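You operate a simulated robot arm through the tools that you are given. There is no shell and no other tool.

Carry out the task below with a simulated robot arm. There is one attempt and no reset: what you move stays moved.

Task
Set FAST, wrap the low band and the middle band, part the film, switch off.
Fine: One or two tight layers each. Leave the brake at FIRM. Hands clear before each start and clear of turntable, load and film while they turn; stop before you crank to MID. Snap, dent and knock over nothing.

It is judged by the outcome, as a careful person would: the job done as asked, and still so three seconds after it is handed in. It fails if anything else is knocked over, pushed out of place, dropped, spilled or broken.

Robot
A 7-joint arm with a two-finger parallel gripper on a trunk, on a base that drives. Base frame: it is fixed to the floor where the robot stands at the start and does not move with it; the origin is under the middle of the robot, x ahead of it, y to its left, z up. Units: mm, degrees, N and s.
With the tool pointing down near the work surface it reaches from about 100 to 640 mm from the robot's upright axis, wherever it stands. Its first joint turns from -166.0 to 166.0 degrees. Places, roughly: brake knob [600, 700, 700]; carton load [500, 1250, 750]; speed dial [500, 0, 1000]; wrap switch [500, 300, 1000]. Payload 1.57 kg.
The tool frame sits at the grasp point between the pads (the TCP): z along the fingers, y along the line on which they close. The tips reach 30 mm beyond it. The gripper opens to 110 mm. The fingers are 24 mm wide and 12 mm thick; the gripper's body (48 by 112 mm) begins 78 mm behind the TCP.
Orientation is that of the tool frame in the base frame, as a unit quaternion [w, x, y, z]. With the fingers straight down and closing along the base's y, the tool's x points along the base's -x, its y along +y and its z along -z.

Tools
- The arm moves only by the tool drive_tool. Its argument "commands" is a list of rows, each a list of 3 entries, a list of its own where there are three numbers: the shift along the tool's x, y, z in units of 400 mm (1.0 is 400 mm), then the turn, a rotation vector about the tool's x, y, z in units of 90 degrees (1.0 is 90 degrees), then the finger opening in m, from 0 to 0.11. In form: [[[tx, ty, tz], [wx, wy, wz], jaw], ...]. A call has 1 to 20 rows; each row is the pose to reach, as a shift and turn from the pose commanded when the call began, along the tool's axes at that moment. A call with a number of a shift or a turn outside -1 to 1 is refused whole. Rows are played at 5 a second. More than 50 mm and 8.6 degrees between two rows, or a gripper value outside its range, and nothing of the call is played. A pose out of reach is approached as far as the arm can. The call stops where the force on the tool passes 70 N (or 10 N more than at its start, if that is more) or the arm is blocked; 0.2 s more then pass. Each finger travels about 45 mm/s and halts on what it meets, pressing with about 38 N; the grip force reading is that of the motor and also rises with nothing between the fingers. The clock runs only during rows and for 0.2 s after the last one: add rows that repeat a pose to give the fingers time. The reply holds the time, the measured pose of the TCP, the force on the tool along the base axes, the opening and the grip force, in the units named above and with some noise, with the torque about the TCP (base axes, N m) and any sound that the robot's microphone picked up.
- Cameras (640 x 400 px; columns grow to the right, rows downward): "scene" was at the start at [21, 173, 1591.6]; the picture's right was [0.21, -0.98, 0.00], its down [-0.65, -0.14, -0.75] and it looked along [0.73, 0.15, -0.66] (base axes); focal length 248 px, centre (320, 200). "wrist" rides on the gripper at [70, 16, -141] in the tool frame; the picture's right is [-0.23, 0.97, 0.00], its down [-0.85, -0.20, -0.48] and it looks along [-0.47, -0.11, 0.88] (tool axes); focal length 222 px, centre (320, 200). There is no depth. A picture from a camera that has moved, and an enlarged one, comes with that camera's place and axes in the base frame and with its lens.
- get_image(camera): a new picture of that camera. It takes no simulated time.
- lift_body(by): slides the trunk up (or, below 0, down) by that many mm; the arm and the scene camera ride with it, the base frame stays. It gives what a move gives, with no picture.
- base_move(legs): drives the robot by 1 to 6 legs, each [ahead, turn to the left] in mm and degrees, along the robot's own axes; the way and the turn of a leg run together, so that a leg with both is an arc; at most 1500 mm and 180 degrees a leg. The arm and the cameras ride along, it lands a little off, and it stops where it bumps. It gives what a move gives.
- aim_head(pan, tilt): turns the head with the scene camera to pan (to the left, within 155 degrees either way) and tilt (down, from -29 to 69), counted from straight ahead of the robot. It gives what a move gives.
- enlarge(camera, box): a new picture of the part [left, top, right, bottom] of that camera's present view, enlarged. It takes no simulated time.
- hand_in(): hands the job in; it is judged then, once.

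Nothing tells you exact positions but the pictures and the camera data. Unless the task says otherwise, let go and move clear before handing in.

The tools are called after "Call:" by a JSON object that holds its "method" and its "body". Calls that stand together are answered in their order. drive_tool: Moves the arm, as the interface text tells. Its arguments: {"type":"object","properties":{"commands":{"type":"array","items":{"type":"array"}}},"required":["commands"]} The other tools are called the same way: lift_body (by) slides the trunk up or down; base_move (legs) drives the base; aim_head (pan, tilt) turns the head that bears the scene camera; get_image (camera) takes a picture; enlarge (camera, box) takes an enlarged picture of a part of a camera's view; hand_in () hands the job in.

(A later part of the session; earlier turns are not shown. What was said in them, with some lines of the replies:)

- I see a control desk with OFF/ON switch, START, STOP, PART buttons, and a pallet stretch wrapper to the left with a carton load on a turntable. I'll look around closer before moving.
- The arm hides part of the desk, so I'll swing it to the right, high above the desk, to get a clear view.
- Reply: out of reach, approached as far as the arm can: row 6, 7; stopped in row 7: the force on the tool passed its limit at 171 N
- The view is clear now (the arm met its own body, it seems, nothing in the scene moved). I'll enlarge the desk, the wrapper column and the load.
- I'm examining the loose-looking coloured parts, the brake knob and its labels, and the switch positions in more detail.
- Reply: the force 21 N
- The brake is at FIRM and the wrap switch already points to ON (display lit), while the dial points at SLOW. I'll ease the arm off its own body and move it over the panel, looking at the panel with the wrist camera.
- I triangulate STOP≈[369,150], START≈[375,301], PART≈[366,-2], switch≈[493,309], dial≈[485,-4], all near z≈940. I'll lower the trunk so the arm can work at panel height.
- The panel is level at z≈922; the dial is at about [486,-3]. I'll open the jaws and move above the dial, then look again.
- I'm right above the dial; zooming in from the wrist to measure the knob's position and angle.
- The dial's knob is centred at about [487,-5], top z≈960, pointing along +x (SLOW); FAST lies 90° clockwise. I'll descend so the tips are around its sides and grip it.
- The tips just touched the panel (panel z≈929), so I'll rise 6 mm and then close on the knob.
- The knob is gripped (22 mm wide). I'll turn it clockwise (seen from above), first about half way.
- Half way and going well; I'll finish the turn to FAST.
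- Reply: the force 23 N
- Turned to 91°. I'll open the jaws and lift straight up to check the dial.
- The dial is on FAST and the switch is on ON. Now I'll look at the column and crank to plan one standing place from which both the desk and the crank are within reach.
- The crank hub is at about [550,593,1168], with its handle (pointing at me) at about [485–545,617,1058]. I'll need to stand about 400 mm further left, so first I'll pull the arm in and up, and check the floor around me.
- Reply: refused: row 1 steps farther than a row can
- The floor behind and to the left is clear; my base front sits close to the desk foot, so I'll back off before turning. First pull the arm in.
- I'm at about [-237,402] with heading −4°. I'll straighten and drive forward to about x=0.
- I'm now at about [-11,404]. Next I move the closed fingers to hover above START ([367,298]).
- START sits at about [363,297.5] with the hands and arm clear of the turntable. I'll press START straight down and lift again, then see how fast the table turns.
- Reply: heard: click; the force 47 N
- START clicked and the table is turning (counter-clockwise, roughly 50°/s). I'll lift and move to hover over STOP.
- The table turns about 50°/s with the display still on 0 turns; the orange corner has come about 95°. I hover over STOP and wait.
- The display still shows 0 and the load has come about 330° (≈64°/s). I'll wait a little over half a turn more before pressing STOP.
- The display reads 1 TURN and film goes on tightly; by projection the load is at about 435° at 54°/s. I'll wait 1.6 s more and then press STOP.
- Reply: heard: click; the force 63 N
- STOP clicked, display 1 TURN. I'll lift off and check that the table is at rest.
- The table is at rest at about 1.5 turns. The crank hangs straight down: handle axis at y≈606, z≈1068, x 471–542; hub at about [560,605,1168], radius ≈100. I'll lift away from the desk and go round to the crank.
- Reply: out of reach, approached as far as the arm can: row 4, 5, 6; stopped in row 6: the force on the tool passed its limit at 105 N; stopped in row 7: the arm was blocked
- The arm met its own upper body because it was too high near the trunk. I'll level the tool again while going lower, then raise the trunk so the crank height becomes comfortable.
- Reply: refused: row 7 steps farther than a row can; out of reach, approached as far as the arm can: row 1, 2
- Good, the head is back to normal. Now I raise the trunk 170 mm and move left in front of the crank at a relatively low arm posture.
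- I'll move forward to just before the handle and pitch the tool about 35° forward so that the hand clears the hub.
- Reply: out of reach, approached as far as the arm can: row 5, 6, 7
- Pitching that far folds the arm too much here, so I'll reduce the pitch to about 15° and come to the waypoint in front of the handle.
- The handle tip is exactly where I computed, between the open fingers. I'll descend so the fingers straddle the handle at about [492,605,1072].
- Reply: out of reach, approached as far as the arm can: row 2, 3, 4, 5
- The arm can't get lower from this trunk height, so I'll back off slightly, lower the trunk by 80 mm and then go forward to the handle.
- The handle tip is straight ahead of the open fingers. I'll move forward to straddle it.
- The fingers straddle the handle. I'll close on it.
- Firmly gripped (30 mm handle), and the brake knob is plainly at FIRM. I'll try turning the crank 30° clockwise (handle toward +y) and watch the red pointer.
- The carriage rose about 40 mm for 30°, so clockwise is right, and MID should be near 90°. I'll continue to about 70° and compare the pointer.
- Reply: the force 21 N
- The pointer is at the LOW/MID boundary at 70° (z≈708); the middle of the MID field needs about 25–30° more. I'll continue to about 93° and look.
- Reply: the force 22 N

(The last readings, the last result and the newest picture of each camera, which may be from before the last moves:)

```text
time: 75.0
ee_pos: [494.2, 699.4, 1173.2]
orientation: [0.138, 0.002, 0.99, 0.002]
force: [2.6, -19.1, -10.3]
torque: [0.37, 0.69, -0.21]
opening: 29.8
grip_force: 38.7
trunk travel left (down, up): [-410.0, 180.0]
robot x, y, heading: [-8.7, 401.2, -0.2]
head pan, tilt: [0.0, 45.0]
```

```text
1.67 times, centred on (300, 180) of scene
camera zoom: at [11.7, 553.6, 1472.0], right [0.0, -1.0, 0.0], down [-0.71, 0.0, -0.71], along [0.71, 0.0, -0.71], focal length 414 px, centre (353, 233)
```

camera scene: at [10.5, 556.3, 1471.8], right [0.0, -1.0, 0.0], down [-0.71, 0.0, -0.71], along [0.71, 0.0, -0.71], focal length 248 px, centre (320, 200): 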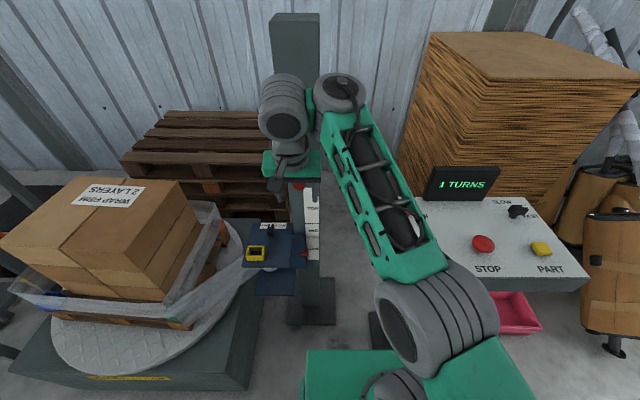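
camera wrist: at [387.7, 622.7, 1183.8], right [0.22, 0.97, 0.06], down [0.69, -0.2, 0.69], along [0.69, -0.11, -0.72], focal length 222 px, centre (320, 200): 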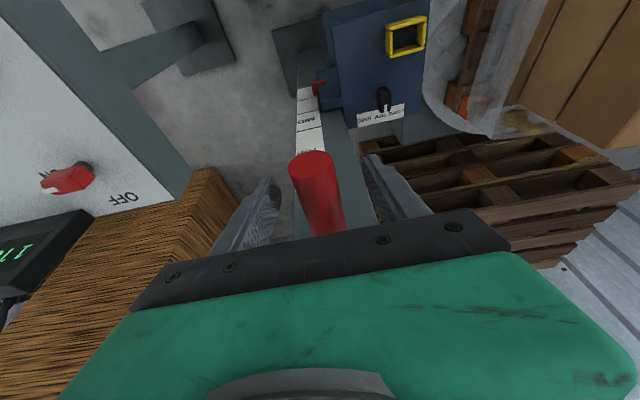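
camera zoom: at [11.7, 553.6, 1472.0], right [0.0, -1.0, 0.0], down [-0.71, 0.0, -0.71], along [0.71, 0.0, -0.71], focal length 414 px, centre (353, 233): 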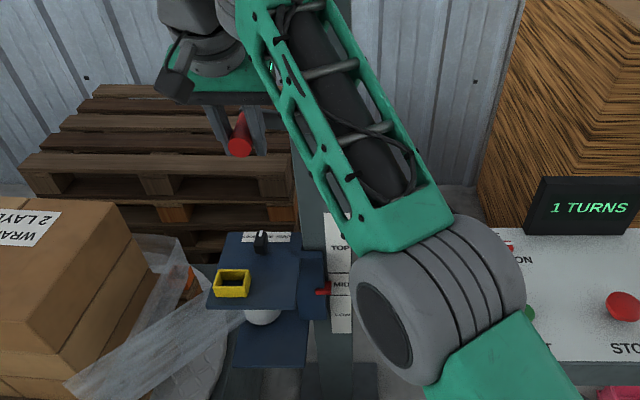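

The pointer looks to be inside the MID field now; zooming in to judge it.

Call:
{"method": "enlarge", "body": {"camera": "scene", "box": [280, 200, 330, 270]}}

Call:
{"method": "enlarge", "body": {"camera": "wrist", "box": [240, 70, 330, 130]}}

```text
5.71 times, centred on (305, 235) of scene
camera zoom: at [11.7, 553.6, 1472.0], right [0.0, -1.0, 0.0], down [-0.71, 0.0, -0.71], along [0.71, 0.0, -0.71], focal length 1418 px, centre (406, 0)
```

zoom: 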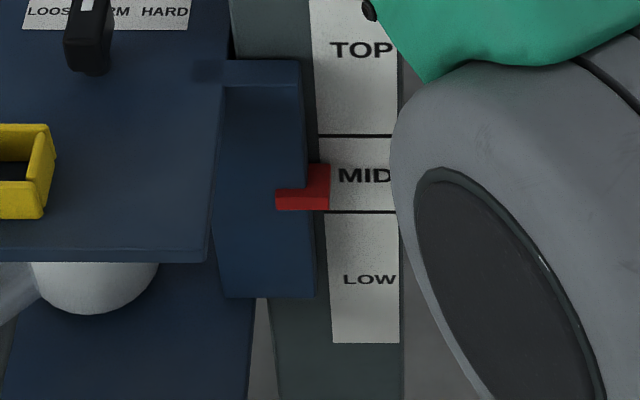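

```text
6.67 times, centred on (285, 100) of wrist
camera zoom: at [388.8, 715.4, 1289.4], right [0.22, 0.97, 0.06], down [0.69, -0.2, 0.69], along [0.69, -0.11, -0.72], focal length 1481 px, centre (553, 867)
```

zoom: 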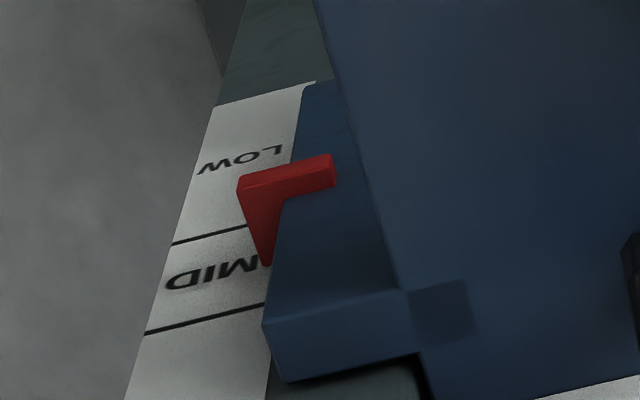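

The pointer is centred on MID. I'll open the fingers and draw straight back along the handle, then verify that it holds.

Call:
{"method": "drive_tool", "body": {"commands": [[[0, -0.004, 0], [0, 0, 0], 0.035], [[0, -0.004, 0], [0, 0, 0], 0.05], [[0, -0.004, 0], [0, 0, 0], 0.065], [[0, -0.004, 0], [0, 0, 0], 0.07], [[0.08, -0.004, -0.023], [0, 0, 0], 0.07], [[0.16, -0.004, -0.046], [0, 0, 0], 0.07], [[0.18, -0.004, -0.052], [0, 0, 0], 0.07]]}}

Call:
{"method": "get_image", "body": {"camera": "scene"}}

Call:
{"method": "enlarge", "body": {"camera": "scene", "box": [280, 200, 330, 270]}}

Call:
{"method": "get_image", "body": {"camera": "wrist"}}

```text
time: 76.7
ee_pos: [417.6, 700.1, 1173.2]
orientation: [0.14, 0.003, 0.99, 0.0]
force: [0.2, 1.1, -0.4]
torque: [0.03, -0.01, 0.01]
opening: 70.1
grip_force: 0.1
trunk travel left (down, up): [-410.0, 180.0]
robot x, y, heading: [-9.7, 401.8, -0.2]
head pan, tilt: [0.0, 45.0]
```

```text
taken
camera scene: at [10.4, 556.1, 1471.8], right [0.0, -1.0, 0.0], down [-0.71, 0.0, -0.71], along [0.71, 0.0, -0.71], focal length 248 px, centre (320, 200)
```

scene: 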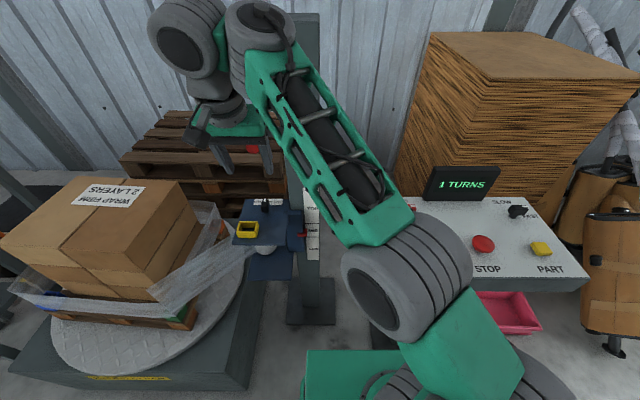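

```text
5.71 times, centred on (305, 235) of scene
camera zoom: at [10.4, 556.1, 1471.8], right [0.0, -1.0, 0.0], down [-0.71, 0.0, -0.71], along [0.71, 0.0, -0.71], focal length 1418 px, centre (406, 0)
```

zoom: 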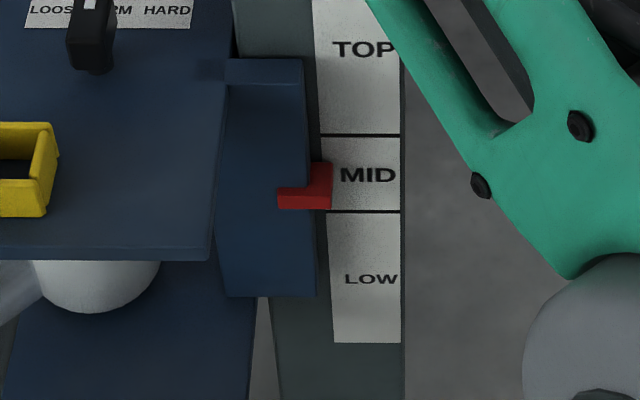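

```text
taken
camera wrist: at [311.6, 715.8, 1289.6], right [0.22, 0.97, 0.06], down [0.69, -0.2, 0.69], along [0.69, -0.11, -0.72], focal length 222 px, centre (320, 200)
```

wrist: 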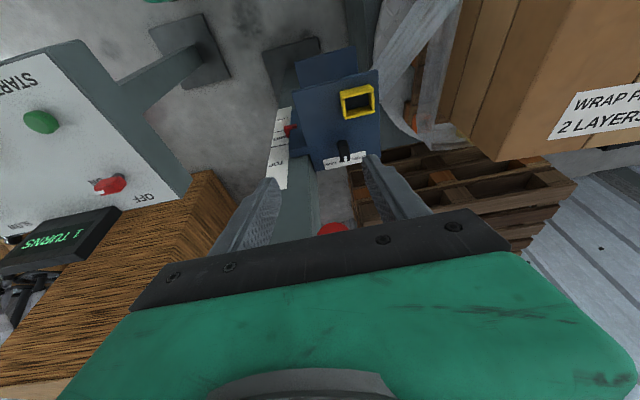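

The carriage holds at MID. I'll bring the arm back to the right with the tool levelled, closing the fingers on the way, and lower the trunk for the desk.

Call:
{"method": "drive_tool", "body": {"commands": [[[0.05, -0.06, 0.01], [0, 0.06, 0], 0.07], [[0.1, -0.15, 0.03], [0, 0.12, 0], 0.06], [[0.138, -0.25, 0.05], [0, 0.178, 0], 0.05], [[0.138, -0.36, 0.072], [0, 0.178, 0], 0.04], [[0.138, -0.47, 0.072], [0, 0.178, 0], 0.03], [[0.138, -0.58, 0.072], [0, 0.178, 0], 0.02], [[0.138, -0.69, 0.072], [0, 0.178, 0], 0.01], [[0.138, -0.75, 0.072], [0, 0.178, 0], 0.0], [[0.138, -0.75, 0.072], [0, 0.178, 0], 0.0]]}}

Call:
{"method": "lift_body", "body": {"by": -85}}

Call:
{"method": "get_image", "body": {"camera": "scene"}}

```text
time: 78.7
ee_pos: [374.3, 397.9, 1131.8]
orientation: [0.0, 0.001, 1.0, 0.001]
force: [-0.3, 1.1, -0.3]
torque: [0.01, 0.01, -0.03]
opening: 0.0
grip_force: 21.4
trunk travel left (down, up): [-410.0, 180.0]
robot x, y, heading: [-5.7, 403.1, -0.3]
head pan, tilt: [0.0, 45.0]
```

```text
time: 79.9
ee_pos: [374.8, 397.9, 1046.0]
orientation: [-0.001, 0.003, 1.0, 0.001]
force: [-0.5, 0.1, 0.3]
torque: [0.0, -0.03, 0.0]
opening: 0.0
grip_force: 21.5
trunk travel left (down, up): [-325.0, 265.0]
robot x, y, heading: [-9.1, 400.6, -0.3]
head pan, tilt: [0.0, 45.0]
```

```text
taken
camera scene: at [10.5, 556.0, 1386.8], right [0.0, -1.0, 0.0], down [-0.71, 0.0, -0.71], along [0.71, 0.0, -0.71], focal length 248 px, centre (320, 200)
```

scene: 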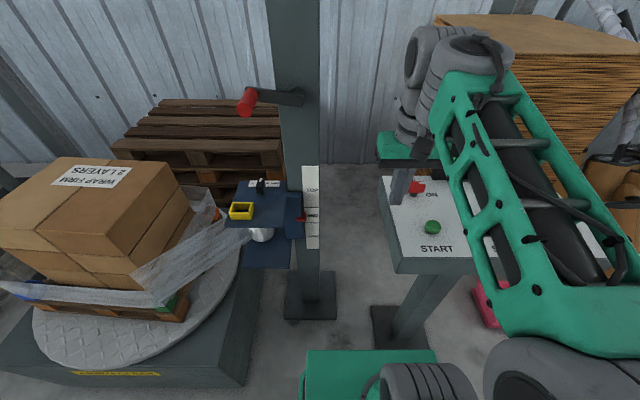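

Everything is at rest with the crank level and the pointer at MID. Next I hover above START again.

Call:
{"method": "drive_tool", "body": {"commands": [[[0.01, -0.1, 0.0], [0, 0, 0], 0.0], [[0.02, -0.2, 0.04], [0, 0, 0], 0.0], [[0.03, -0.25, 0.09], [0, 0, 0], 0.0], [[0.03, -0.25, 0.09], [0, 0, 0], 0.0], [[0.03, -0.25, 0.09], [0, 0, 0], 0.0]]}}

Call:
{"method": "get_image", "body": {"camera": "scene"}}

Call:
{"method": "enlarge", "body": {"camera": "wrist", "box": [240, 110, 400, 210]}}

Call:
{"method": "enlarge", "body": {"camera": "scene", "box": [0, 140, 320, 340]}}

```text
time: 81.1
ee_pos: [362.1, 295.5, 1009.4]
orientation: [0.0, 0.003, 1.0, 0.001]
force: [0.6, -0.7, 0.1]
torque: [-0.01, 0.0, -0.02]
opening: 0.0
grip_force: 21.6
trunk travel left (down, up): [-325.0, 265.0]
robot x, y, heading: [-12.4, 397.9, -0.1]
head pan, tilt: [0.0, 45.0]
```

```text
taken
camera scene: at [10.5, 556.0, 1386.8], right [0.0, -1.0, 0.0], down [-0.71, 0.0, -0.71], along [0.71, 0.0, -0.71], focal length 248 px, centre (320, 200)
```

scene: 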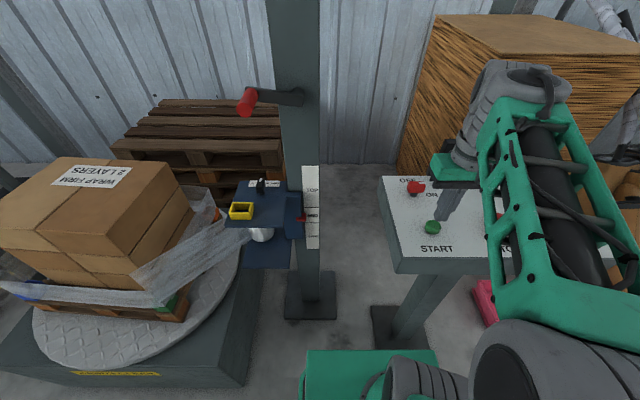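

```text
4.00 times, centred on (320, 160) of wrist
camera zoom: at [292.3, 312.0, 1149.5], right [0.23, 0.97, 0.0], down [0.85, -0.2, 0.48], along [0.46, -0.11, -0.88], focal length 888 px, centre (320, 360)
```

zoom: 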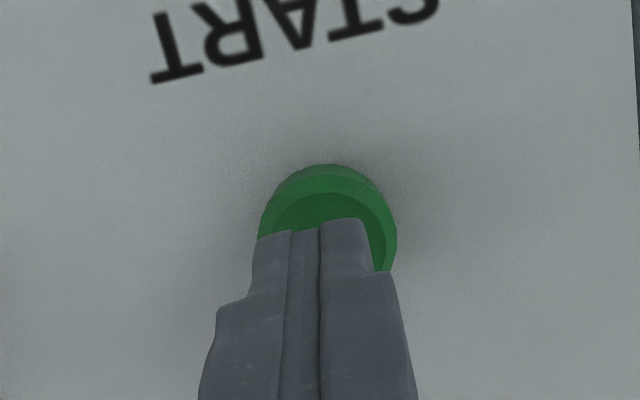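

```text
2.00 times, centred on (160, 240) of scene
camera zoom: at [10.5, 556.0, 1386.8], right [0.0, -1.0, 0.0], down [-0.71, 0.0, -0.71], along [0.71, 0.0, -0.71], focal length 496 px, centre (640, 120)
```

zoom: 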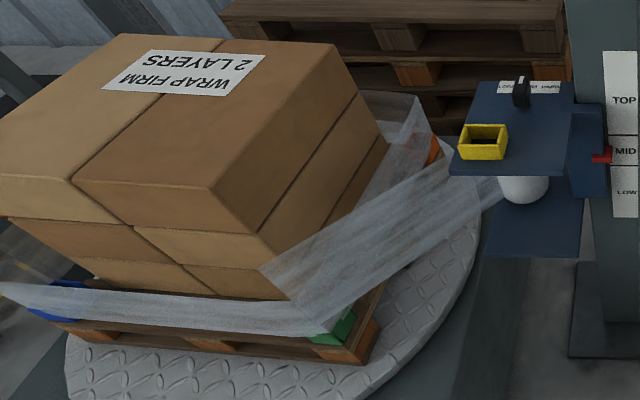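

The hand is centred over START and everything is clear. Pressing START for the middle band.

Call:
{"method": "drive_tool", "body": {"commands": [[[0.0, 0.005, 0.04], [0, 0, 0], 0.0], [[0.0, 0.005, 0.075], [0, 0, 0], 0.0], [[0.0, 0.005, 0.09], [0, 0, 0], 0.0], [[0.0, 0.005, 0.1025], [0, 0, 0], 0.0], [[0.0, 0.005, 0.1125], [0, 0, 0], 0.0]]}}

Call:
{"method": "get_image", "body": {"camera": "scene"}}

```text
time: 82.3
ee_pos: [360.2, 299.6, 970.3]
orientation: [0.004, 0.002, 1.0, 0.001]
force: [-11.3, -5.9, 51.5]
torque: [-0.18, 0.28, 0.27]
opening: 0.0
grip_force: 21.2
trunk travel left (down, up): [-325.0, 265.0]
robot x, y, heading: [-11.3, 400.4, -0.0]
head pan, tilt: [0.0, 45.0]
heard: click
```

```text
taken
camera scene: at [9.6, 555.8, 1388.1], right [0.0, -1.0, 0.0], down [-0.71, 0.0, -0.71], along [0.71, 0.0, -0.71], focal length 248 px, centre (320, 200)
```

scene: 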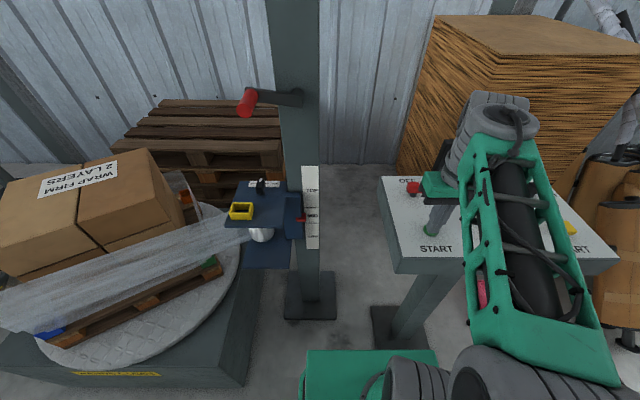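

Turning again, with the film now going onto the middle. I move to hover over STOP.

Call:
{"method": "drive_tool", "body": {"commands": [[[0, 0, -0.06], [0, 0, 0], 0.0], [[0, 0, -0.1125], [0, 0, 0], 0.0], [[-0.006, -0.12, -0.1125], [0, 0, 0], 0.0], [[-0.012, -0.24, -0.1125], [0, 0, 0], 0.0], [[-0.015, -0.36, -0.1125], [0, 0, 0], 0.0], [[-0.015, -0.375, -0.1125], [0, 0, 0], 0.0]]}}

Call:
{"method": "get_image", "body": {"camera": "scene"}}

Call:
{"method": "enlarge", "body": {"camera": "wrist", "box": [240, 110, 400, 210]}}

```text
time: 83.7
ee_pos: [367.7, 150.3, 1008.5]
orientation: [-0.001, 0.001, 1.0, 0.001]
force: [0.4, -1.0, -0.4]
torque: [0.02, -0.03, 0.0]
opening: 0.1
grip_force: 21.3
trunk travel left (down, up): [-325.0, 265.0]
robot x, y, heading: [-12.5, 400.1, -0.1]
head pan, tilt: [0.0, 45.0]
```

```text
taken
camera scene: at [10.6, 555.6, 1386.8], right [0.0, -1.0, 0.0], down [-0.71, 0.0, -0.71], along [0.71, 0.0, -0.71], focal length 248 px, centre (320, 200)
```

scene: 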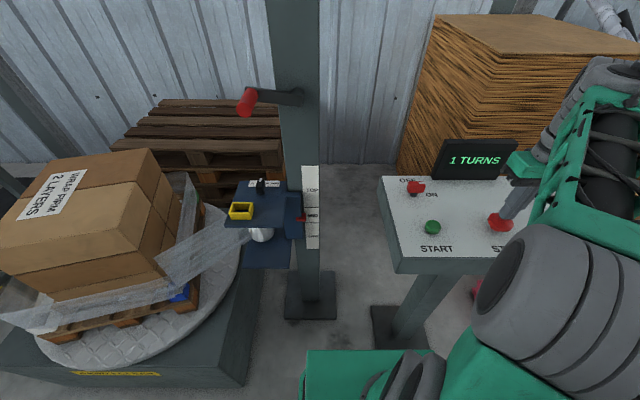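

```text
4.00 times, centred on (320, 160) of wrist
camera zoom: at [297.4, 166.8, 1150.0], right [0.23, 0.97, 0.0], down [0.85, -0.2, 0.48], along [0.46, -0.11, -0.88], focal length 888 px, centre (320, 360)
```

zoom: 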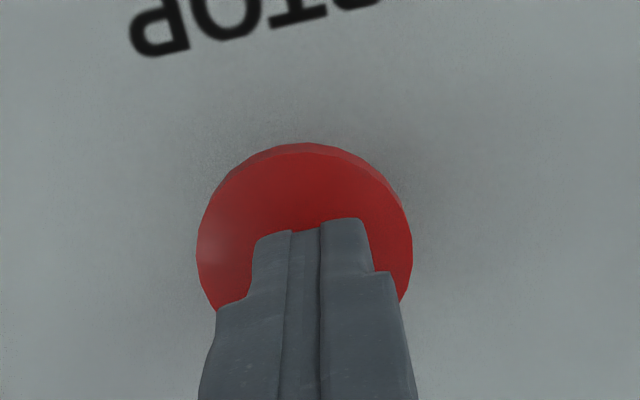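

Centred over STOP; the display shows 1 TURN (1.57 + about 0.3 actual). Waiting about 4 s.

Call:
{"method": "drive_tool", "body": {"commands": [[[0, 0, 0], [0, 0, 0], 0.0], [[0, 0, 0], [0, 0, 0], 0.0], [[0, 0, 0], [0, 0, 0], 0.0], [[0, 0, 0], [0, 0, 0], 0.0], [[0, 0, 0], [0, 0, 0], 0.0], [[0, 0, 0], [0, 0, 0], 0.0], [[0, 0, 0], [0, 0, 0], 0.0], [[0, 0, 0], [0, 0, 0], 0.0], [[0, 0, 0], [0, 0, 0], 0.0], [[0, 0, 0], [0, 0, 0], 0.0], [[0, 0, 0], [0, 0, 0], 0.0], [[0, 0, 0], [0, 0, 0], 0.0], [[0, 0, 0], [0, 0, 0], 0.0], [[0, 0, 0], [0, 0, 0], 0.0], [[0, 0, 0], [0, 0, 0], 0.0], [[0, 0, 0], [0, 0, 0], 0.0], [[0, 0, 0], [0, 0, 0], 0.0], [[0, 0, 0], [0, 0, 0], 0.0], [[0, 0, 0], [0, 0, 0], 0.0], [[0, 0, 0], [0, 0, 0], 0.0]]}}

Call:
{"method": "get_image", "body": {"camera": "scene"}}

```text
time: 87.9
ee_pos: [366.0, 151.2, 1009.7]
orientation: [-0.001, 0.003, 1.0, 0.001]
force: [-0.3, -0.3, -0.2]
torque: [0.01, 0.01, -0.02]
opening: 0.0
grip_force: 20.6
trunk travel left (down, up): [-325.0, 265.0]
robot x, y, heading: [-10.9, 398.7, -0.3]
head pan, tilt: [0.0, 45.0]
```

```text
taken
camera scene: at [10.5, 556.0, 1386.8], right [0.0, -1.0, 0.0], down [-0.71, 0.0, -0.71], along [0.71, 0.0, -0.71], focal length 248 px, centre (320, 200)
```

scene: 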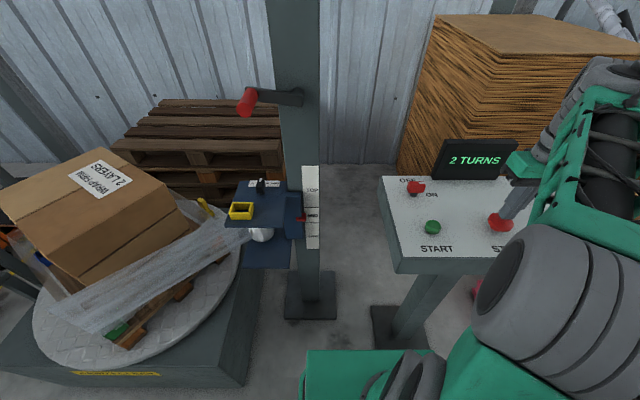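

Display 2 TURNS; the middle band has had about 0.9 turn. I'll wait about 3.6 s more, then check before pressing STOP.

Call:
{"method": "drive_tool", "body": {"commands": [[[0, 0, 0], [0, 0, 0], 0.0], [[0, 0, 0], [0, 0, 0], 0.0], [[0, 0, 0], [0, 0, 0], 0.0], [[0, 0, 0], [0, 0, 0], 0.0], [[0, 0, 0], [0, 0, 0], 0.0], [[0, 0, 0], [0, 0, 0], 0.0], [[0, 0, 0], [0, 0, 0], 0.0], [[0, 0, 0], [0, 0, 0], 0.0], [[0, 0, 0], [0, 0, 0], 0.0], [[0, 0, 0], [0, 0, 0], 0.0], [[0, 0, 0], [0, 0, 0], 0.0], [[0, 0, 0], [0, 0, 0], 0.0], [[0, 0, 0], [0, 0, 0], 0.0], [[0, 0, 0], [0, 0, 0], 0.0], [[0, 0, 0], [0, 0, 0], 0.0], [[0, 0, 0], [0, 0, 0], 0.0], [[0, 0, 0], [0, 0, 0], 0.0]]}}

Call:
{"method": "get_image", "body": {"camera": "scene"}}

```text
time: 91.5
ee_pos: [367.0, 151.3, 1009.9]
orientation: [0.0, 0.003, 1.0, 0.001]
force: [-0.3, -0.5, -0.4]
torque: [-0.04, 0.0, -0.01]
opening: 0.3
grip_force: 20.7
trunk travel left (down, up): [-325.0, 265.0]
robot x, y, heading: [-13.8, 399.5, -0.5]
head pan, tilt: [0.0, 45.0]
```

```text
taken
camera scene: at [10.5, 556.0, 1386.8], right [0.0, -1.0, 0.0], down [-0.71, 0.0, -0.71], along [0.71, 0.0, -0.71], focal length 248 px, centre (320, 200)
```

scene: 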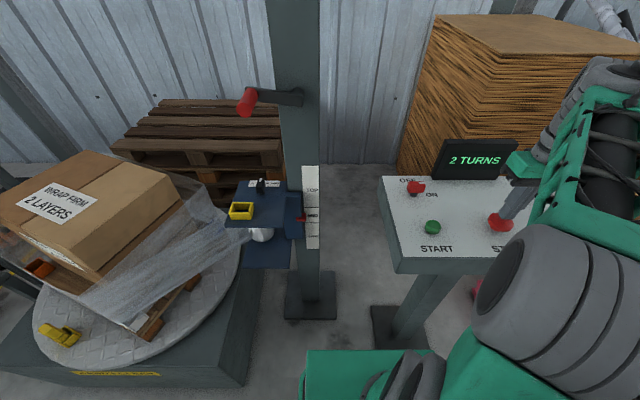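

The load is at about 2.94 turns in total, i.e. about 1.46 on the middle band. Pressing STOP now.

Call:
{"method": "drive_tool", "body": {"commands": [[[0, 0, 0], [0, 0, 0], 0.0], [[0, -0.005, 0.045], [0, 0, 0], 0.0], [[0, -0.005, 0.06], [0, 0, 0], 0.0], [[0, -0.005, 0.075], [0, 0, 0], 0.0], [[0, -0.005, 0.09], [0, 0, 0], 0.0]]}}

Call:
{"method": "get_image", "body": {"camera": "scene"}}

```text
time: 92.7
ee_pos: [366.0, 148.3, 981.7]
orientation: [0.006, 0.001, 1.0, -0.005]
force: [1.0, 4.2, 63.3]
torque: [0.13, 0.26, -0.11]
opening: 0.1
grip_force: 21.3
trunk travel left (down, up): [-325.0, 265.0]
robot x, y, heading: [-12.7, 400.0, -0.1]
head pan, tilt: [0.0, 45.0]
heard: click
```

```text
taken
camera scene: at [7.6, 558.5, 1387.5], right [0.0, -1.0, 0.0], down [-0.71, 0.0, -0.71], along [0.71, 0.0, -0.71], focal length 248 px, centre (320, 200)
```

scene: 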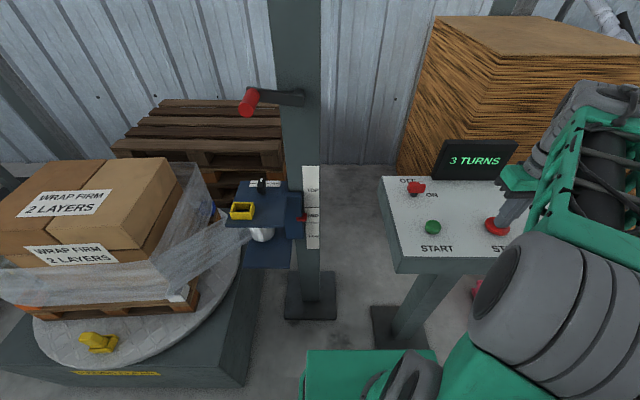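

STOP clicked; display 3 TURNS. I'll lift off and check that it is at rest and that the bands look right.

Call:
{"method": "drive_tool", "body": {"commands": [[[0, 0, -0.06], [0, 0, 0], 0.0], [[0, 0, -0.09], [0, 0, 0], 0.0], [[0, 0, -0.09], [0, 0, 0], 0.0], [[0, 0, -0.09], [0, 0, 0], 0.0], [[0, 0, -0.09], [0, 0, 0], 0.0], [[0, 0, -0.09], [0, 0, 0], 0.0]]}}

Call:
{"method": "get_image", "body": {"camera": "scene"}}

Call:
{"method": "enlarge", "body": {"camera": "scene", "box": [0, 140, 320, 340]}}

```text
time: 94.1
ee_pos: [366.4, 148.2, 1009.9]
orientation: [-0.001, 0.002, 1.0, 0.001]
force: [0.4, 0.1, -0.2]
torque: [-0.06, -0.01, 0.0]
opening: 0.0
grip_force: 21.3
trunk travel left (down, up): [-325.0, 265.0]
robot x, y, heading: [-10.6, 400.2, -0.4]
head pan, tilt: [0.0, 45.0]
```

```text
taken
camera scene: at [10.5, 556.0, 1386.8], right [0.0, -1.0, 0.0], down [-0.71, 0.0, -0.71], along [0.71, 0.0, -0.71], focal length 248 px, centre (320, 200)
```

scene: 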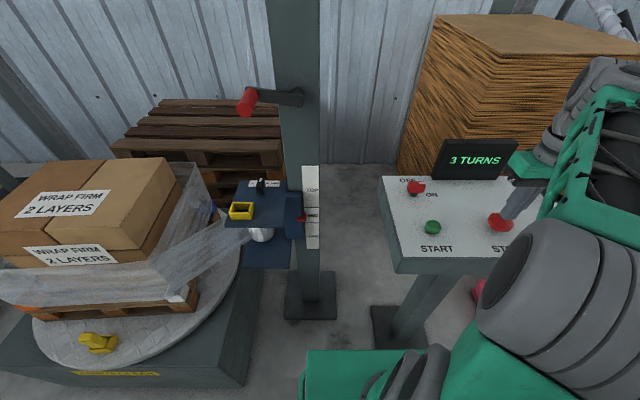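

```text
2.00 times, centred on (160, 240) of scene
camera zoom: at [10.5, 556.0, 1386.8], right [0.0, -1.0, 0.0], down [-0.71, 0.0, -0.71], along [0.71, 0.0, -0.71], focal length 496 px, centre (640, 120)
```

zoom: 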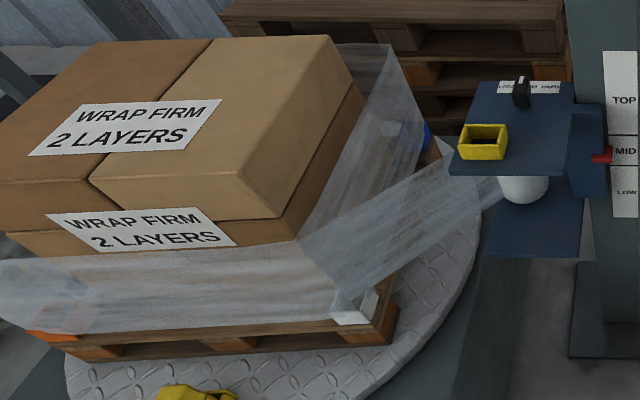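

At rest, with low and middle bands visible. Next I move to hover above PART (about [363,-4]).

Call:
{"method": "drive_tool", "body": {"commands": [[[0, -0.1, 0], [0, 0, 0], 0.0], [[0.003, -0.2, 0], [0, 0, 0], 0.0], [[0.006, -0.3, 0], [0, 0, 0], 0.0], [[0.008, -0.38, 0], [0, 0, 0], 0.0], [[0.008, -0.38, 0], [0, 0, 0], 0.0]]}}

Call:
{"method": "get_image", "body": {"camera": "scene"}}

Call:
{"method": "get_image", "body": {"camera": "wrist"}}

```text
time: 95.3
ee_pos: [361.8, -2.8, 1009.6]
orientation: [-0.001, 0.002, 1.0, 0.002]
force: [0.0, -1.0, 0.5]
torque: [0.02, -0.02, 0.03]
opening: 0.0
grip_force: 21.3
trunk travel left (down, up): [-325.0, 265.0]
robot x, y, heading: [-10.4, 398.9, -0.2]
head pan, tilt: [0.0, 45.0]
```

```text
taken
camera scene: at [10.6, 555.6, 1386.8], right [0.0, -1.0, 0.0], down [-0.71, 0.0, -0.71], along [0.71, 0.0, -0.71], focal length 248 px, centre (320, 200)
```

scene: 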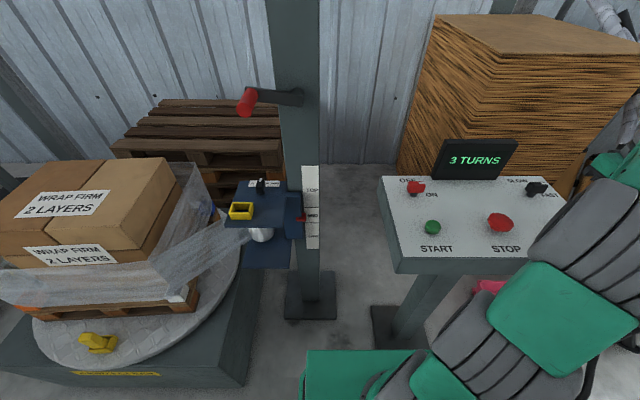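

```text
taken
camera wrist: at [292.2, 12.0, 1149.6], right [0.23, 0.97, 0.0], down [0.85, -0.2, 0.48], along [0.46, -0.11, -0.88], focal length 222 px, centre (320, 200)
```

wrist: 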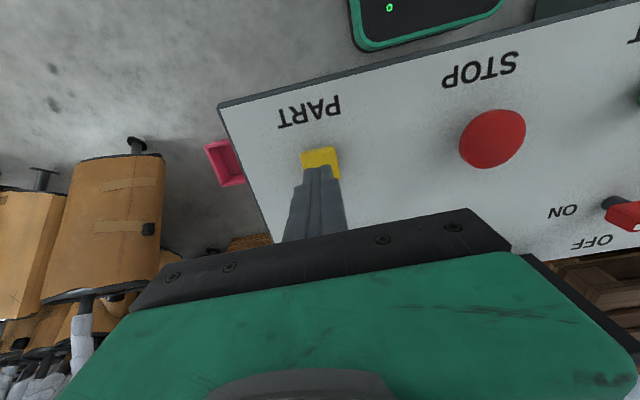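

Centred over PART with the table stopped. Pressing PART.

Call:
{"method": "drive_tool", "body": {"commands": [[[0, 0, 0.04], [0, 0, 0], 0.0], [[0, 0, 0.075], [0, 0, 0], 0.0], [[0, 0, 0.09], [0, 0, 0], 0.0], [[0, 0, 0.1025], [0, 0, 0], 0.0], [[0, 0, 0.1125], [0, 0, 0], 0.0]]}}

Call:
{"method": "get_image", "body": {"camera": "scene"}}

```text
time: 96.5
ee_pos: [362.4, -2.5, 970.8]
orientation: [0.004, 0.002, 1.0, -0.003]
force: [-1.5, -1.0, 36.9]
torque: [0.01, 0.19, 0.1]
opening: 0.0
grip_force: 22.0
trunk travel left (down, up): [-325.0, 265.0]
robot x, y, heading: [-7.4, 396.3, -0.3]
head pan, tilt: [0.0, 45.0]
heard: click
```

```text
taken
camera scene: at [8.6, 557.9, 1387.2], right [0.0, -1.0, 0.0], down [-0.71, 0.0, -0.71], along [0.71, 0.0, -0.71], focal length 248 px, centre (320, 200)
```

scene: 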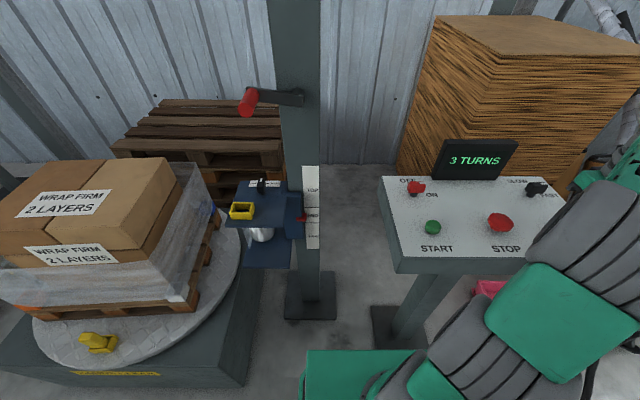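

PART clicked and the film between carriage and load is gone. Next I lift and move to the wrap switch at about [486,306], then turn the hand 90° to match it.

Call:
{"method": "drive_tool", "body": {"commands": [[[0, 0, -0.1], [0, 0, 0], 0.0], [[0, 0, -0.2], [0, 0, 0], 0.0], [[-0.039, 0.0966, -0.2], [0, 0, 0], 0.01], [[-0.0775, 0.193, -0.2], [0, 0, 0], 0.02], [[-0.116, 0.29, -0.2], [0, 0, 0], 0.03], [[-0.155, 0.386, -0.2], [0, 0, 0], 0.04], [[-0.194, 0.483, -0.2], [0, 0, 0], 0.05], [[-0.2325, 0.579, -0.2], [0, 0, 0], 0.06], [[-0.271, 0.676, -0.2], [0, 0, 0], 0.06], [[-0.31, 0.7725, -0.2], [0, 0, 0], 0.06], [[-0.31, 0.7725, -0.2], [0, 0, 0], 0.06]]}}

Call:
{"method": "get_image", "body": {"camera": "scene"}}

Call:
{"method": "enlarge", "body": {"camera": "wrist", "box": [240, 110, 400, 210]}}

```text
time: 98.9
ee_pos: [489.0, 303.4, 1046.6]
orientation: [-0.001, 0.003, 1.0, 0.0]
force: [-0.1, 1.3, -0.1]
torque: [-0.02, 0.01, 0.03]
opening: 60.1
grip_force: 0.1
trunk travel left (down, up): [-325.0, 265.0]
robot x, y, heading: [-10.3, 401.5, -0.2]
head pan, tilt: [0.0, 45.0]
```

```text
taken
camera scene: at [10.7, 556.3, 1386.8], right [0.0, -1.0, 0.0], down [-0.71, 0.0, -0.71], along [0.71, 0.0, -0.71], focal length 248 px, centre (320, 200)
```

scene: 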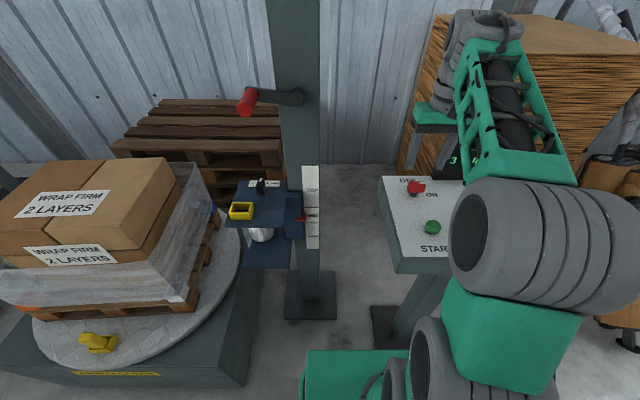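

```text
4.00 times, centred on (320, 160) of wrist
camera zoom: at [420.1, 319.9, 1187.2], right [0.23, 0.97, 0.0], down [0.85, -0.2, 0.48], along [0.46, -0.11, -0.88], focal length 888 px, centre (320, 360)
```

zoom: 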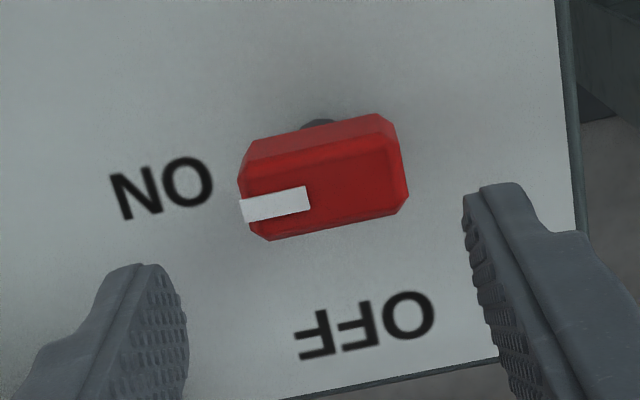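

The switch knob is right under the hand, pointing to ON. I'll turn the hand 90°, then descend around it.

Call:
{"method": "drive_tool", "body": {"commands": [[[-0.003, -0.002, 0], [0, 0, 0.09], 0.06], [[-0.003, -0.002, 0], [0, 0, 0.18], 0.06], [[-0.003, -0.002, 0], [0, 0, 0.27], 0.06], [[-0.003, -0.002, 0], [0, 0, 0.36], 0.06], [[-0.003, -0.002, 0], [0, 0, 0.45], 0.06], [[-0.003, -0.002, 0], [0, 0, 0.54], 0.06], [[-0.003, -0.002, 0], [0, 0, 0.63], 0.06], [[-0.003, -0.002, 0], [0, 0, 0.72], 0.06], [[-0.003, -0.002, 0], [0, 0, 0.81], 0.06], [[-0.003, -0.002, 0], [0, 0, 0.9], 0.06], [[-0.003, -0.002, 0], [0, 0, 0.98], 0.06], [[-0.003, -0.002, 0], [0, 0, 1.0], 0.06], [[-0.003, -0.002, 0], [0, 0, 1.0], 0.06]]}}

Call:
{"method": "get_image", "body": {"camera": "wrist"}}

Call:
{"method": "enlarge", "body": {"camera": "scene", "box": [370, 90, 470, 220]}}

```text
time: 101.7
ee_pos: [489.9, 304.6, 1043.3]
orientation: [-0.001, 0.709, 0.705, 0.001]
force: [-0.3, 0.2, -0.3]
torque: [-0.01, 0.01, -0.01]
opening: 60.0
grip_force: 0.1
trunk travel left (down, up): [-325.0, 265.0]
robot x, y, heading: [-9.1, 401.9, -0.2]
head pan, tilt: [0.0, 45.0]
```

```text
taken
camera wrist: at [505.9, 373.1, 1184.9], right [0.97, -0.23, 0.0], down [-0.2, -0.85, 0.48], along [-0.11, -0.46, -0.88], focal length 222 px, centre (320, 200)
```

wrist: 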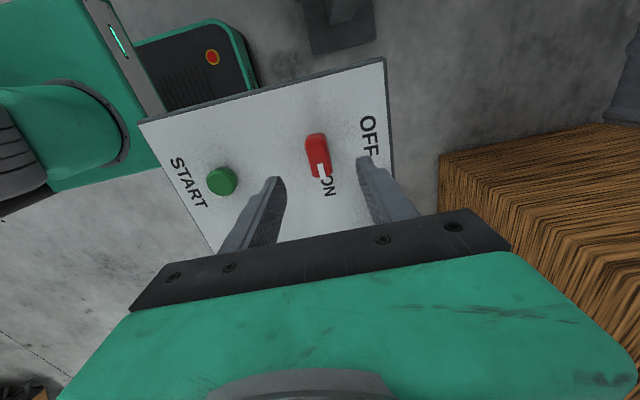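

```text
3.08 times, centred on (420, 155) of scene
camera zoom: at [10.6, 556.0, 1386.8], right [0.0, -1.0, 0.0], down [-0.71, 0.0, -0.71], along [0.71, 0.0, -0.71], focal length 764 px, centre (12, 338)
```

zoom: 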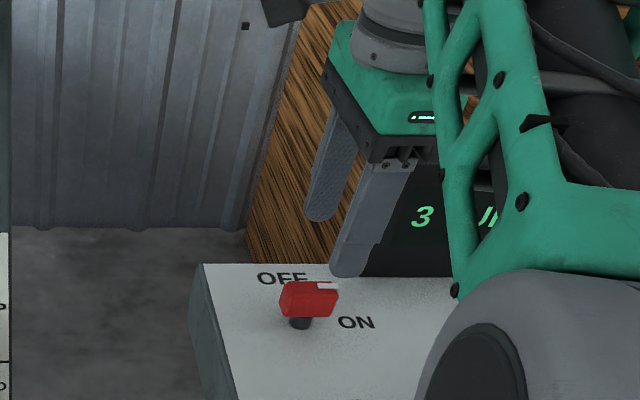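

The knob lies centrally between the fingers. Descending and closing on it.

Call:
{"method": "drive_tool", "body": {"commands": [[[0, 0, 0.05], [0, 0, 0], 0.06], [[0, 0, 0.1], [0, 0, 0], 0.06], [[0, 0, 0.15], [0, 0, 0], 0.06], [[0, 0, 0.195], [0, 0, 0], 0.06], [[0, 0, 0.195], [0, 0, 0], 0.04], [[0, 0, 0.195], [0, 0, 0], 0.025], [[0, 0, 0.195], [0, 0, 0], 0.015], [[0, 0, 0.195], [0, 0, 0], 0.01], [[0, 0, 0.195], [0, 0, 0], 0.01]]}}

Call:
{"method": "get_image", "body": {"camera": "wrist"}}

Call:
{"method": "enlarge", "body": {"camera": "scene", "box": [370, 90, 470, 220]}}

```text
time: 103.7
ee_pos: [488.0, 301.9, 966.4]
orientation: [-0.002, 0.709, 0.706, 0.0]
force: [-15.8, -0.1, -3.4]
torque: [0.52, -0.39, 0.03]
opening: 21.8
grip_force: 29.2
trunk travel left (down, up): [-325.0, 265.0]
robot x, y, heading: [-8.2, 401.9, -0.1]
head pan, tilt: [0.0, 45.0]
```

```text
taken
camera wrist: at [505.1, 372.3, 1107.1], right [0.97, -0.23, 0.0], down [-0.2, -0.86, 0.48], along [-0.11, -0.46, -0.88], focal length 222 px, centre (320, 200)
```

wrist: 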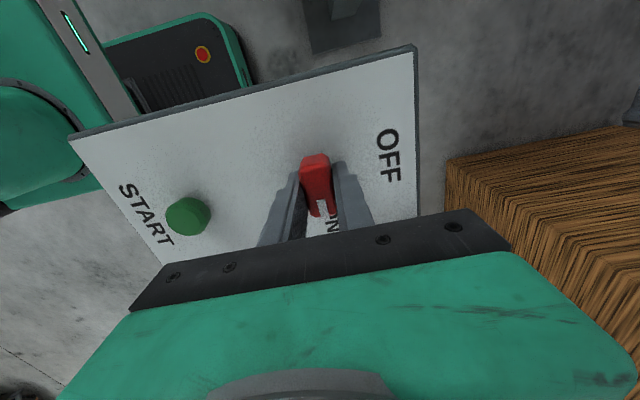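

```text
3.08 times, centred on (420, 155) of scene
camera zoom: at [8.8, 555.8, 1386.8], right [0.0, -1.0, 0.0], down [-0.71, 0.0, -0.71], along [0.71, 0.0, -0.71], focal length 764 px, centre (12, 338)
```

zoom: 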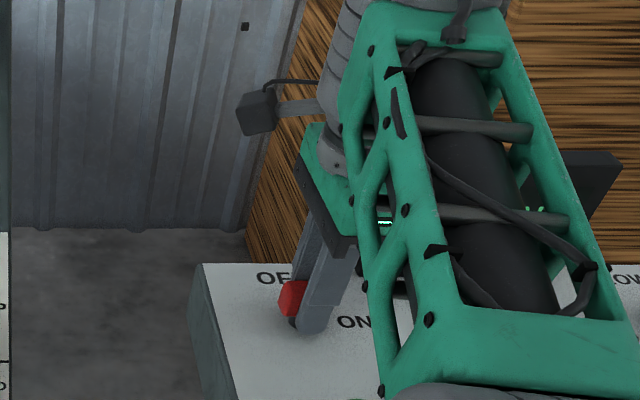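

Gripped. I'll turn it 90° counter-clockwise to OFF, easing 3 mm toward me to relieve the side load.

Call:
{"method": "drive_tool", "body": {"commands": [[[0, -0.006, 0], [0, 0, -0.09], 0.01], [[0, -0.006, 0], [0, 0, -0.18], 0.01], [[0, -0.006, 0], [0, 0, -0.27], 0.01], [[0, -0.006, 0], [0, 0, -0.36], 0.01], [[0, -0.006, 0], [0, 0, -0.45], 0.01], [[0, -0.006, 0], [0, 0, -0.54], 0.01], [[0, -0.006, 0], [0, 0, -0.63], 0.01], [[0, -0.006, 0], [0, 0, -0.72], 0.01], [[0, -0.006, 0], [0, 0, -0.81], 0.01], [[0, -0.006, 0], [0, 0, -0.9], 0.01], [[0, -0.006, 0], [0, 0, -0.99], 0.01], [[0, -0.006, 0], [0, 0, -1.0], 0.01], [[0, -0.006, 0], [0, 0, -1.0], 0.01]]}}

Call:
{"method": "get_image", "body": {"camera": "wrist"}}

Call:
{"method": "get_image", "body": {"camera": "scene"}}

```text
time: 106.5
ee_pos: [490.1, 304.3, 967.4]
orientation: [0.0, 0.002, 1.0, 0.0]
force: [27.2, 6.3, 6.4]
torque: [0.1, -0.2, -0.34]
opening: 22.1
grip_force: 34.7
trunk travel left (down, up): [-325.0, 265.0]
robot x, y, heading: [-14.1, 397.1, -0.1]
head pan, tilt: [0.0, 45.0]
```

```text
taken
camera wrist: at [419.9, 321.2, 1107.0], right [0.23, 0.97, 0.0], down [0.85, -0.2, 0.48], along [0.47, -0.11, -0.88], focal length 222 px, centre (320, 200)
```

wrist: 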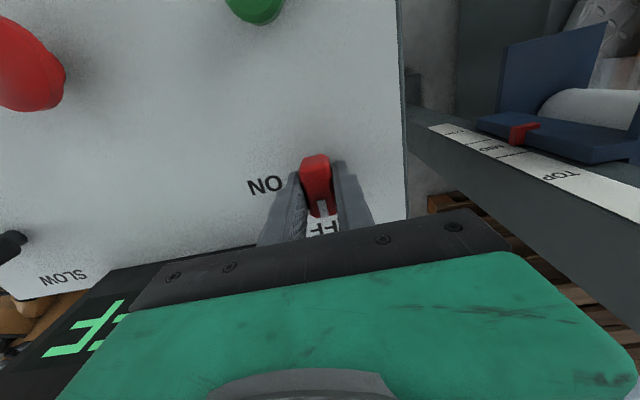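

```text
taken
camera scene: at [13.1, 557.0, 1386.7], right [0.0, -1.0, 0.0], down [-0.71, 0.0, -0.71], along [0.71, 0.0, -0.71], focal length 248 px, centre (320, 200)
```

scene: 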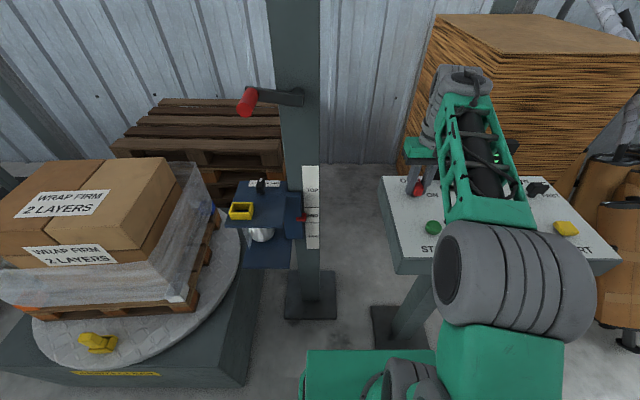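

The knob now points to OFF. I'll open, lift straight up and step back to verify.

Call:
{"method": "drive_tool", "body": {"commands": [[[0, 0, 0], [0, 0, 0], 0.03], [[0, 0, 0], [0, 0, 0], 0.05], [[0, 0, 0], [0, 0, 0], 0.06], [[0, 0, -0.05], [0, 0, 0], 0.06], [[0, 0, -0.15], [0, 0, 0], 0.06], [[0, 0, -0.22], [0, 0, 0], 0.06], [[0.08, -0.05, -0.22], [0, 0, 0], 0.06], [[0.16, -0.1, -0.22], [0, 0, 0], 0.06], [[0.24, -0.15, -0.22], [0, 0, 0], 0.06], [[0.28, -0.2, -0.22], [0, 0, 0], 0.06], [[0.28, -0.3, -0.22], [0, 0, 0], 0.06], [[0.28, -0.4, -0.22], [0, 0, 0], 0.06], [[0.28, -0.5, -0.22], [0, 0, 0], 0.06], [[0.28, -0.5, -0.22], [0, 0, 0], 0.06]]}}

Call:
{"method": "get_image", "body": {"camera": "scene"}}

Call:
{"method": "enlarge", "body": {"camera": "scene", "box": [370, 130, 580, 265]}}

Call:
{"method": "enlarge", "body": {"camera": "scene", "box": [0, 140, 320, 340]}}

```text
time: 109.5
ee_pos: [374.6, 103.6, 1056.3]
orientation: [-0.002, 0.001, 1.0, 0.001]
force: [0.7, 0.1, -0.2]
torque: [0.01, 0.01, -0.03]
opening: 60.1
grip_force: 0.0
trunk travel left (down, up): [-325.0, 265.0]
robot x, y, heading: [-7.9, 399.5, -0.2]
head pan, tilt: [0.0, 45.0]
```

```text
taken
camera scene: at [10.6, 555.6, 1386.8], right [0.0, -1.0, 0.0], down [-0.71, 0.0, -0.71], along [0.71, 0.0, -0.71], focal length 248 px, centre (320, 200)
```

scene: 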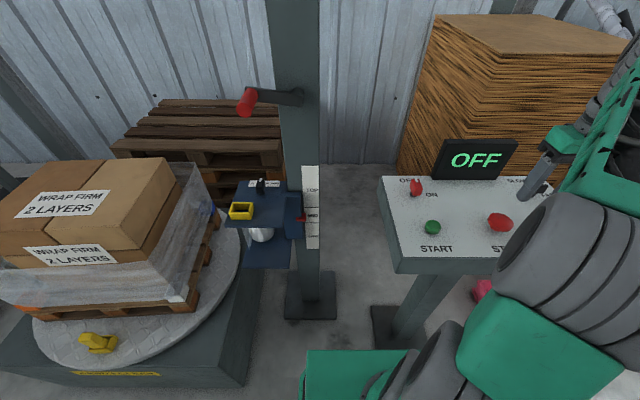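

```text
2.96 times, centred on (475, 198) of scene
camera zoom: at [10.6, 555.6, 1386.8], right [0.0, -1.0, 0.0], down [-0.71, 0.0, -0.71], along [0.71, 0.0, -0.71], focal length 735 px, centre (-139, 207)
```

zoom: 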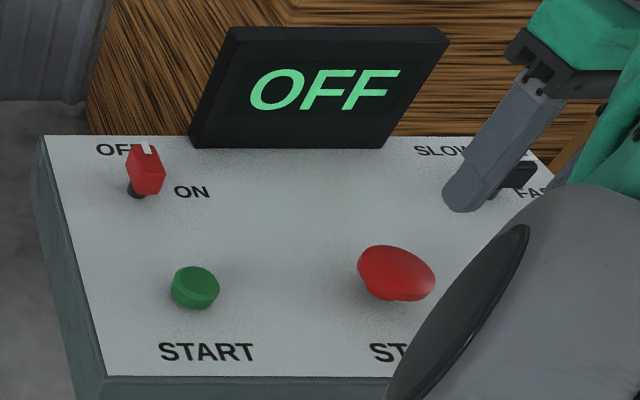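

```text
2.00 times, centred on (160, 240) of scene
camera zoom: at [10.6, 555.6, 1386.8], right [0.0, -1.0, 0.0], down [-0.71, 0.0, -0.71], along [0.71, 0.0, -0.71], focal length 496 px, centre (640, 120)
```

zoom: 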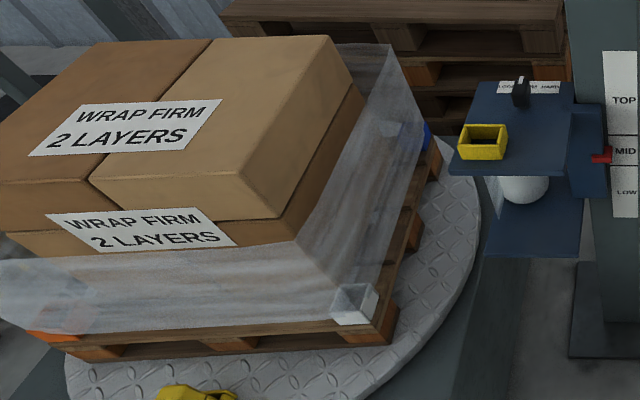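

The display reads OFF, the film is parted, the low and middle bands are on, the pointer is at MID, the brake is still at FIRM, and the dial is on FAST. The hand is clear of everything, so I'm handing in.

Call:
{"method": "hand_in", "body": {}}

```text
The job is handed in.
```

I set the dial to FAST, wrapped the low and middle bands, parted the film and switched the wrapper off. The job is handed in, but I don't have the verdict.

- **Low band:** I estimate about 1.5 turns of film, then pressed STOP and checked the table was at rest before touching the crank.
- **Middle band:** I estimate about 1.5 turns, with the pointer centred on MID. The display read 3 TURNS in total when I stopped it.
- **Finish:** I pressed PART and the film between carriage and load was gone. Then I turned the switch, and the display now reads OFF.
- **Brake:** I never touched it, and it still points at FIRM.
- **Clearances:** The arm stayed over the desk during both runs, clear of the turntable, load and film. It pressed against the robot's own body twice when I moved it too high near the trunk. That happened once before the first start and once while the table was stopped, and nothing in the scene moved.

I counted turns from the pictures and the display, so treat the 1.5 figures as estimates.
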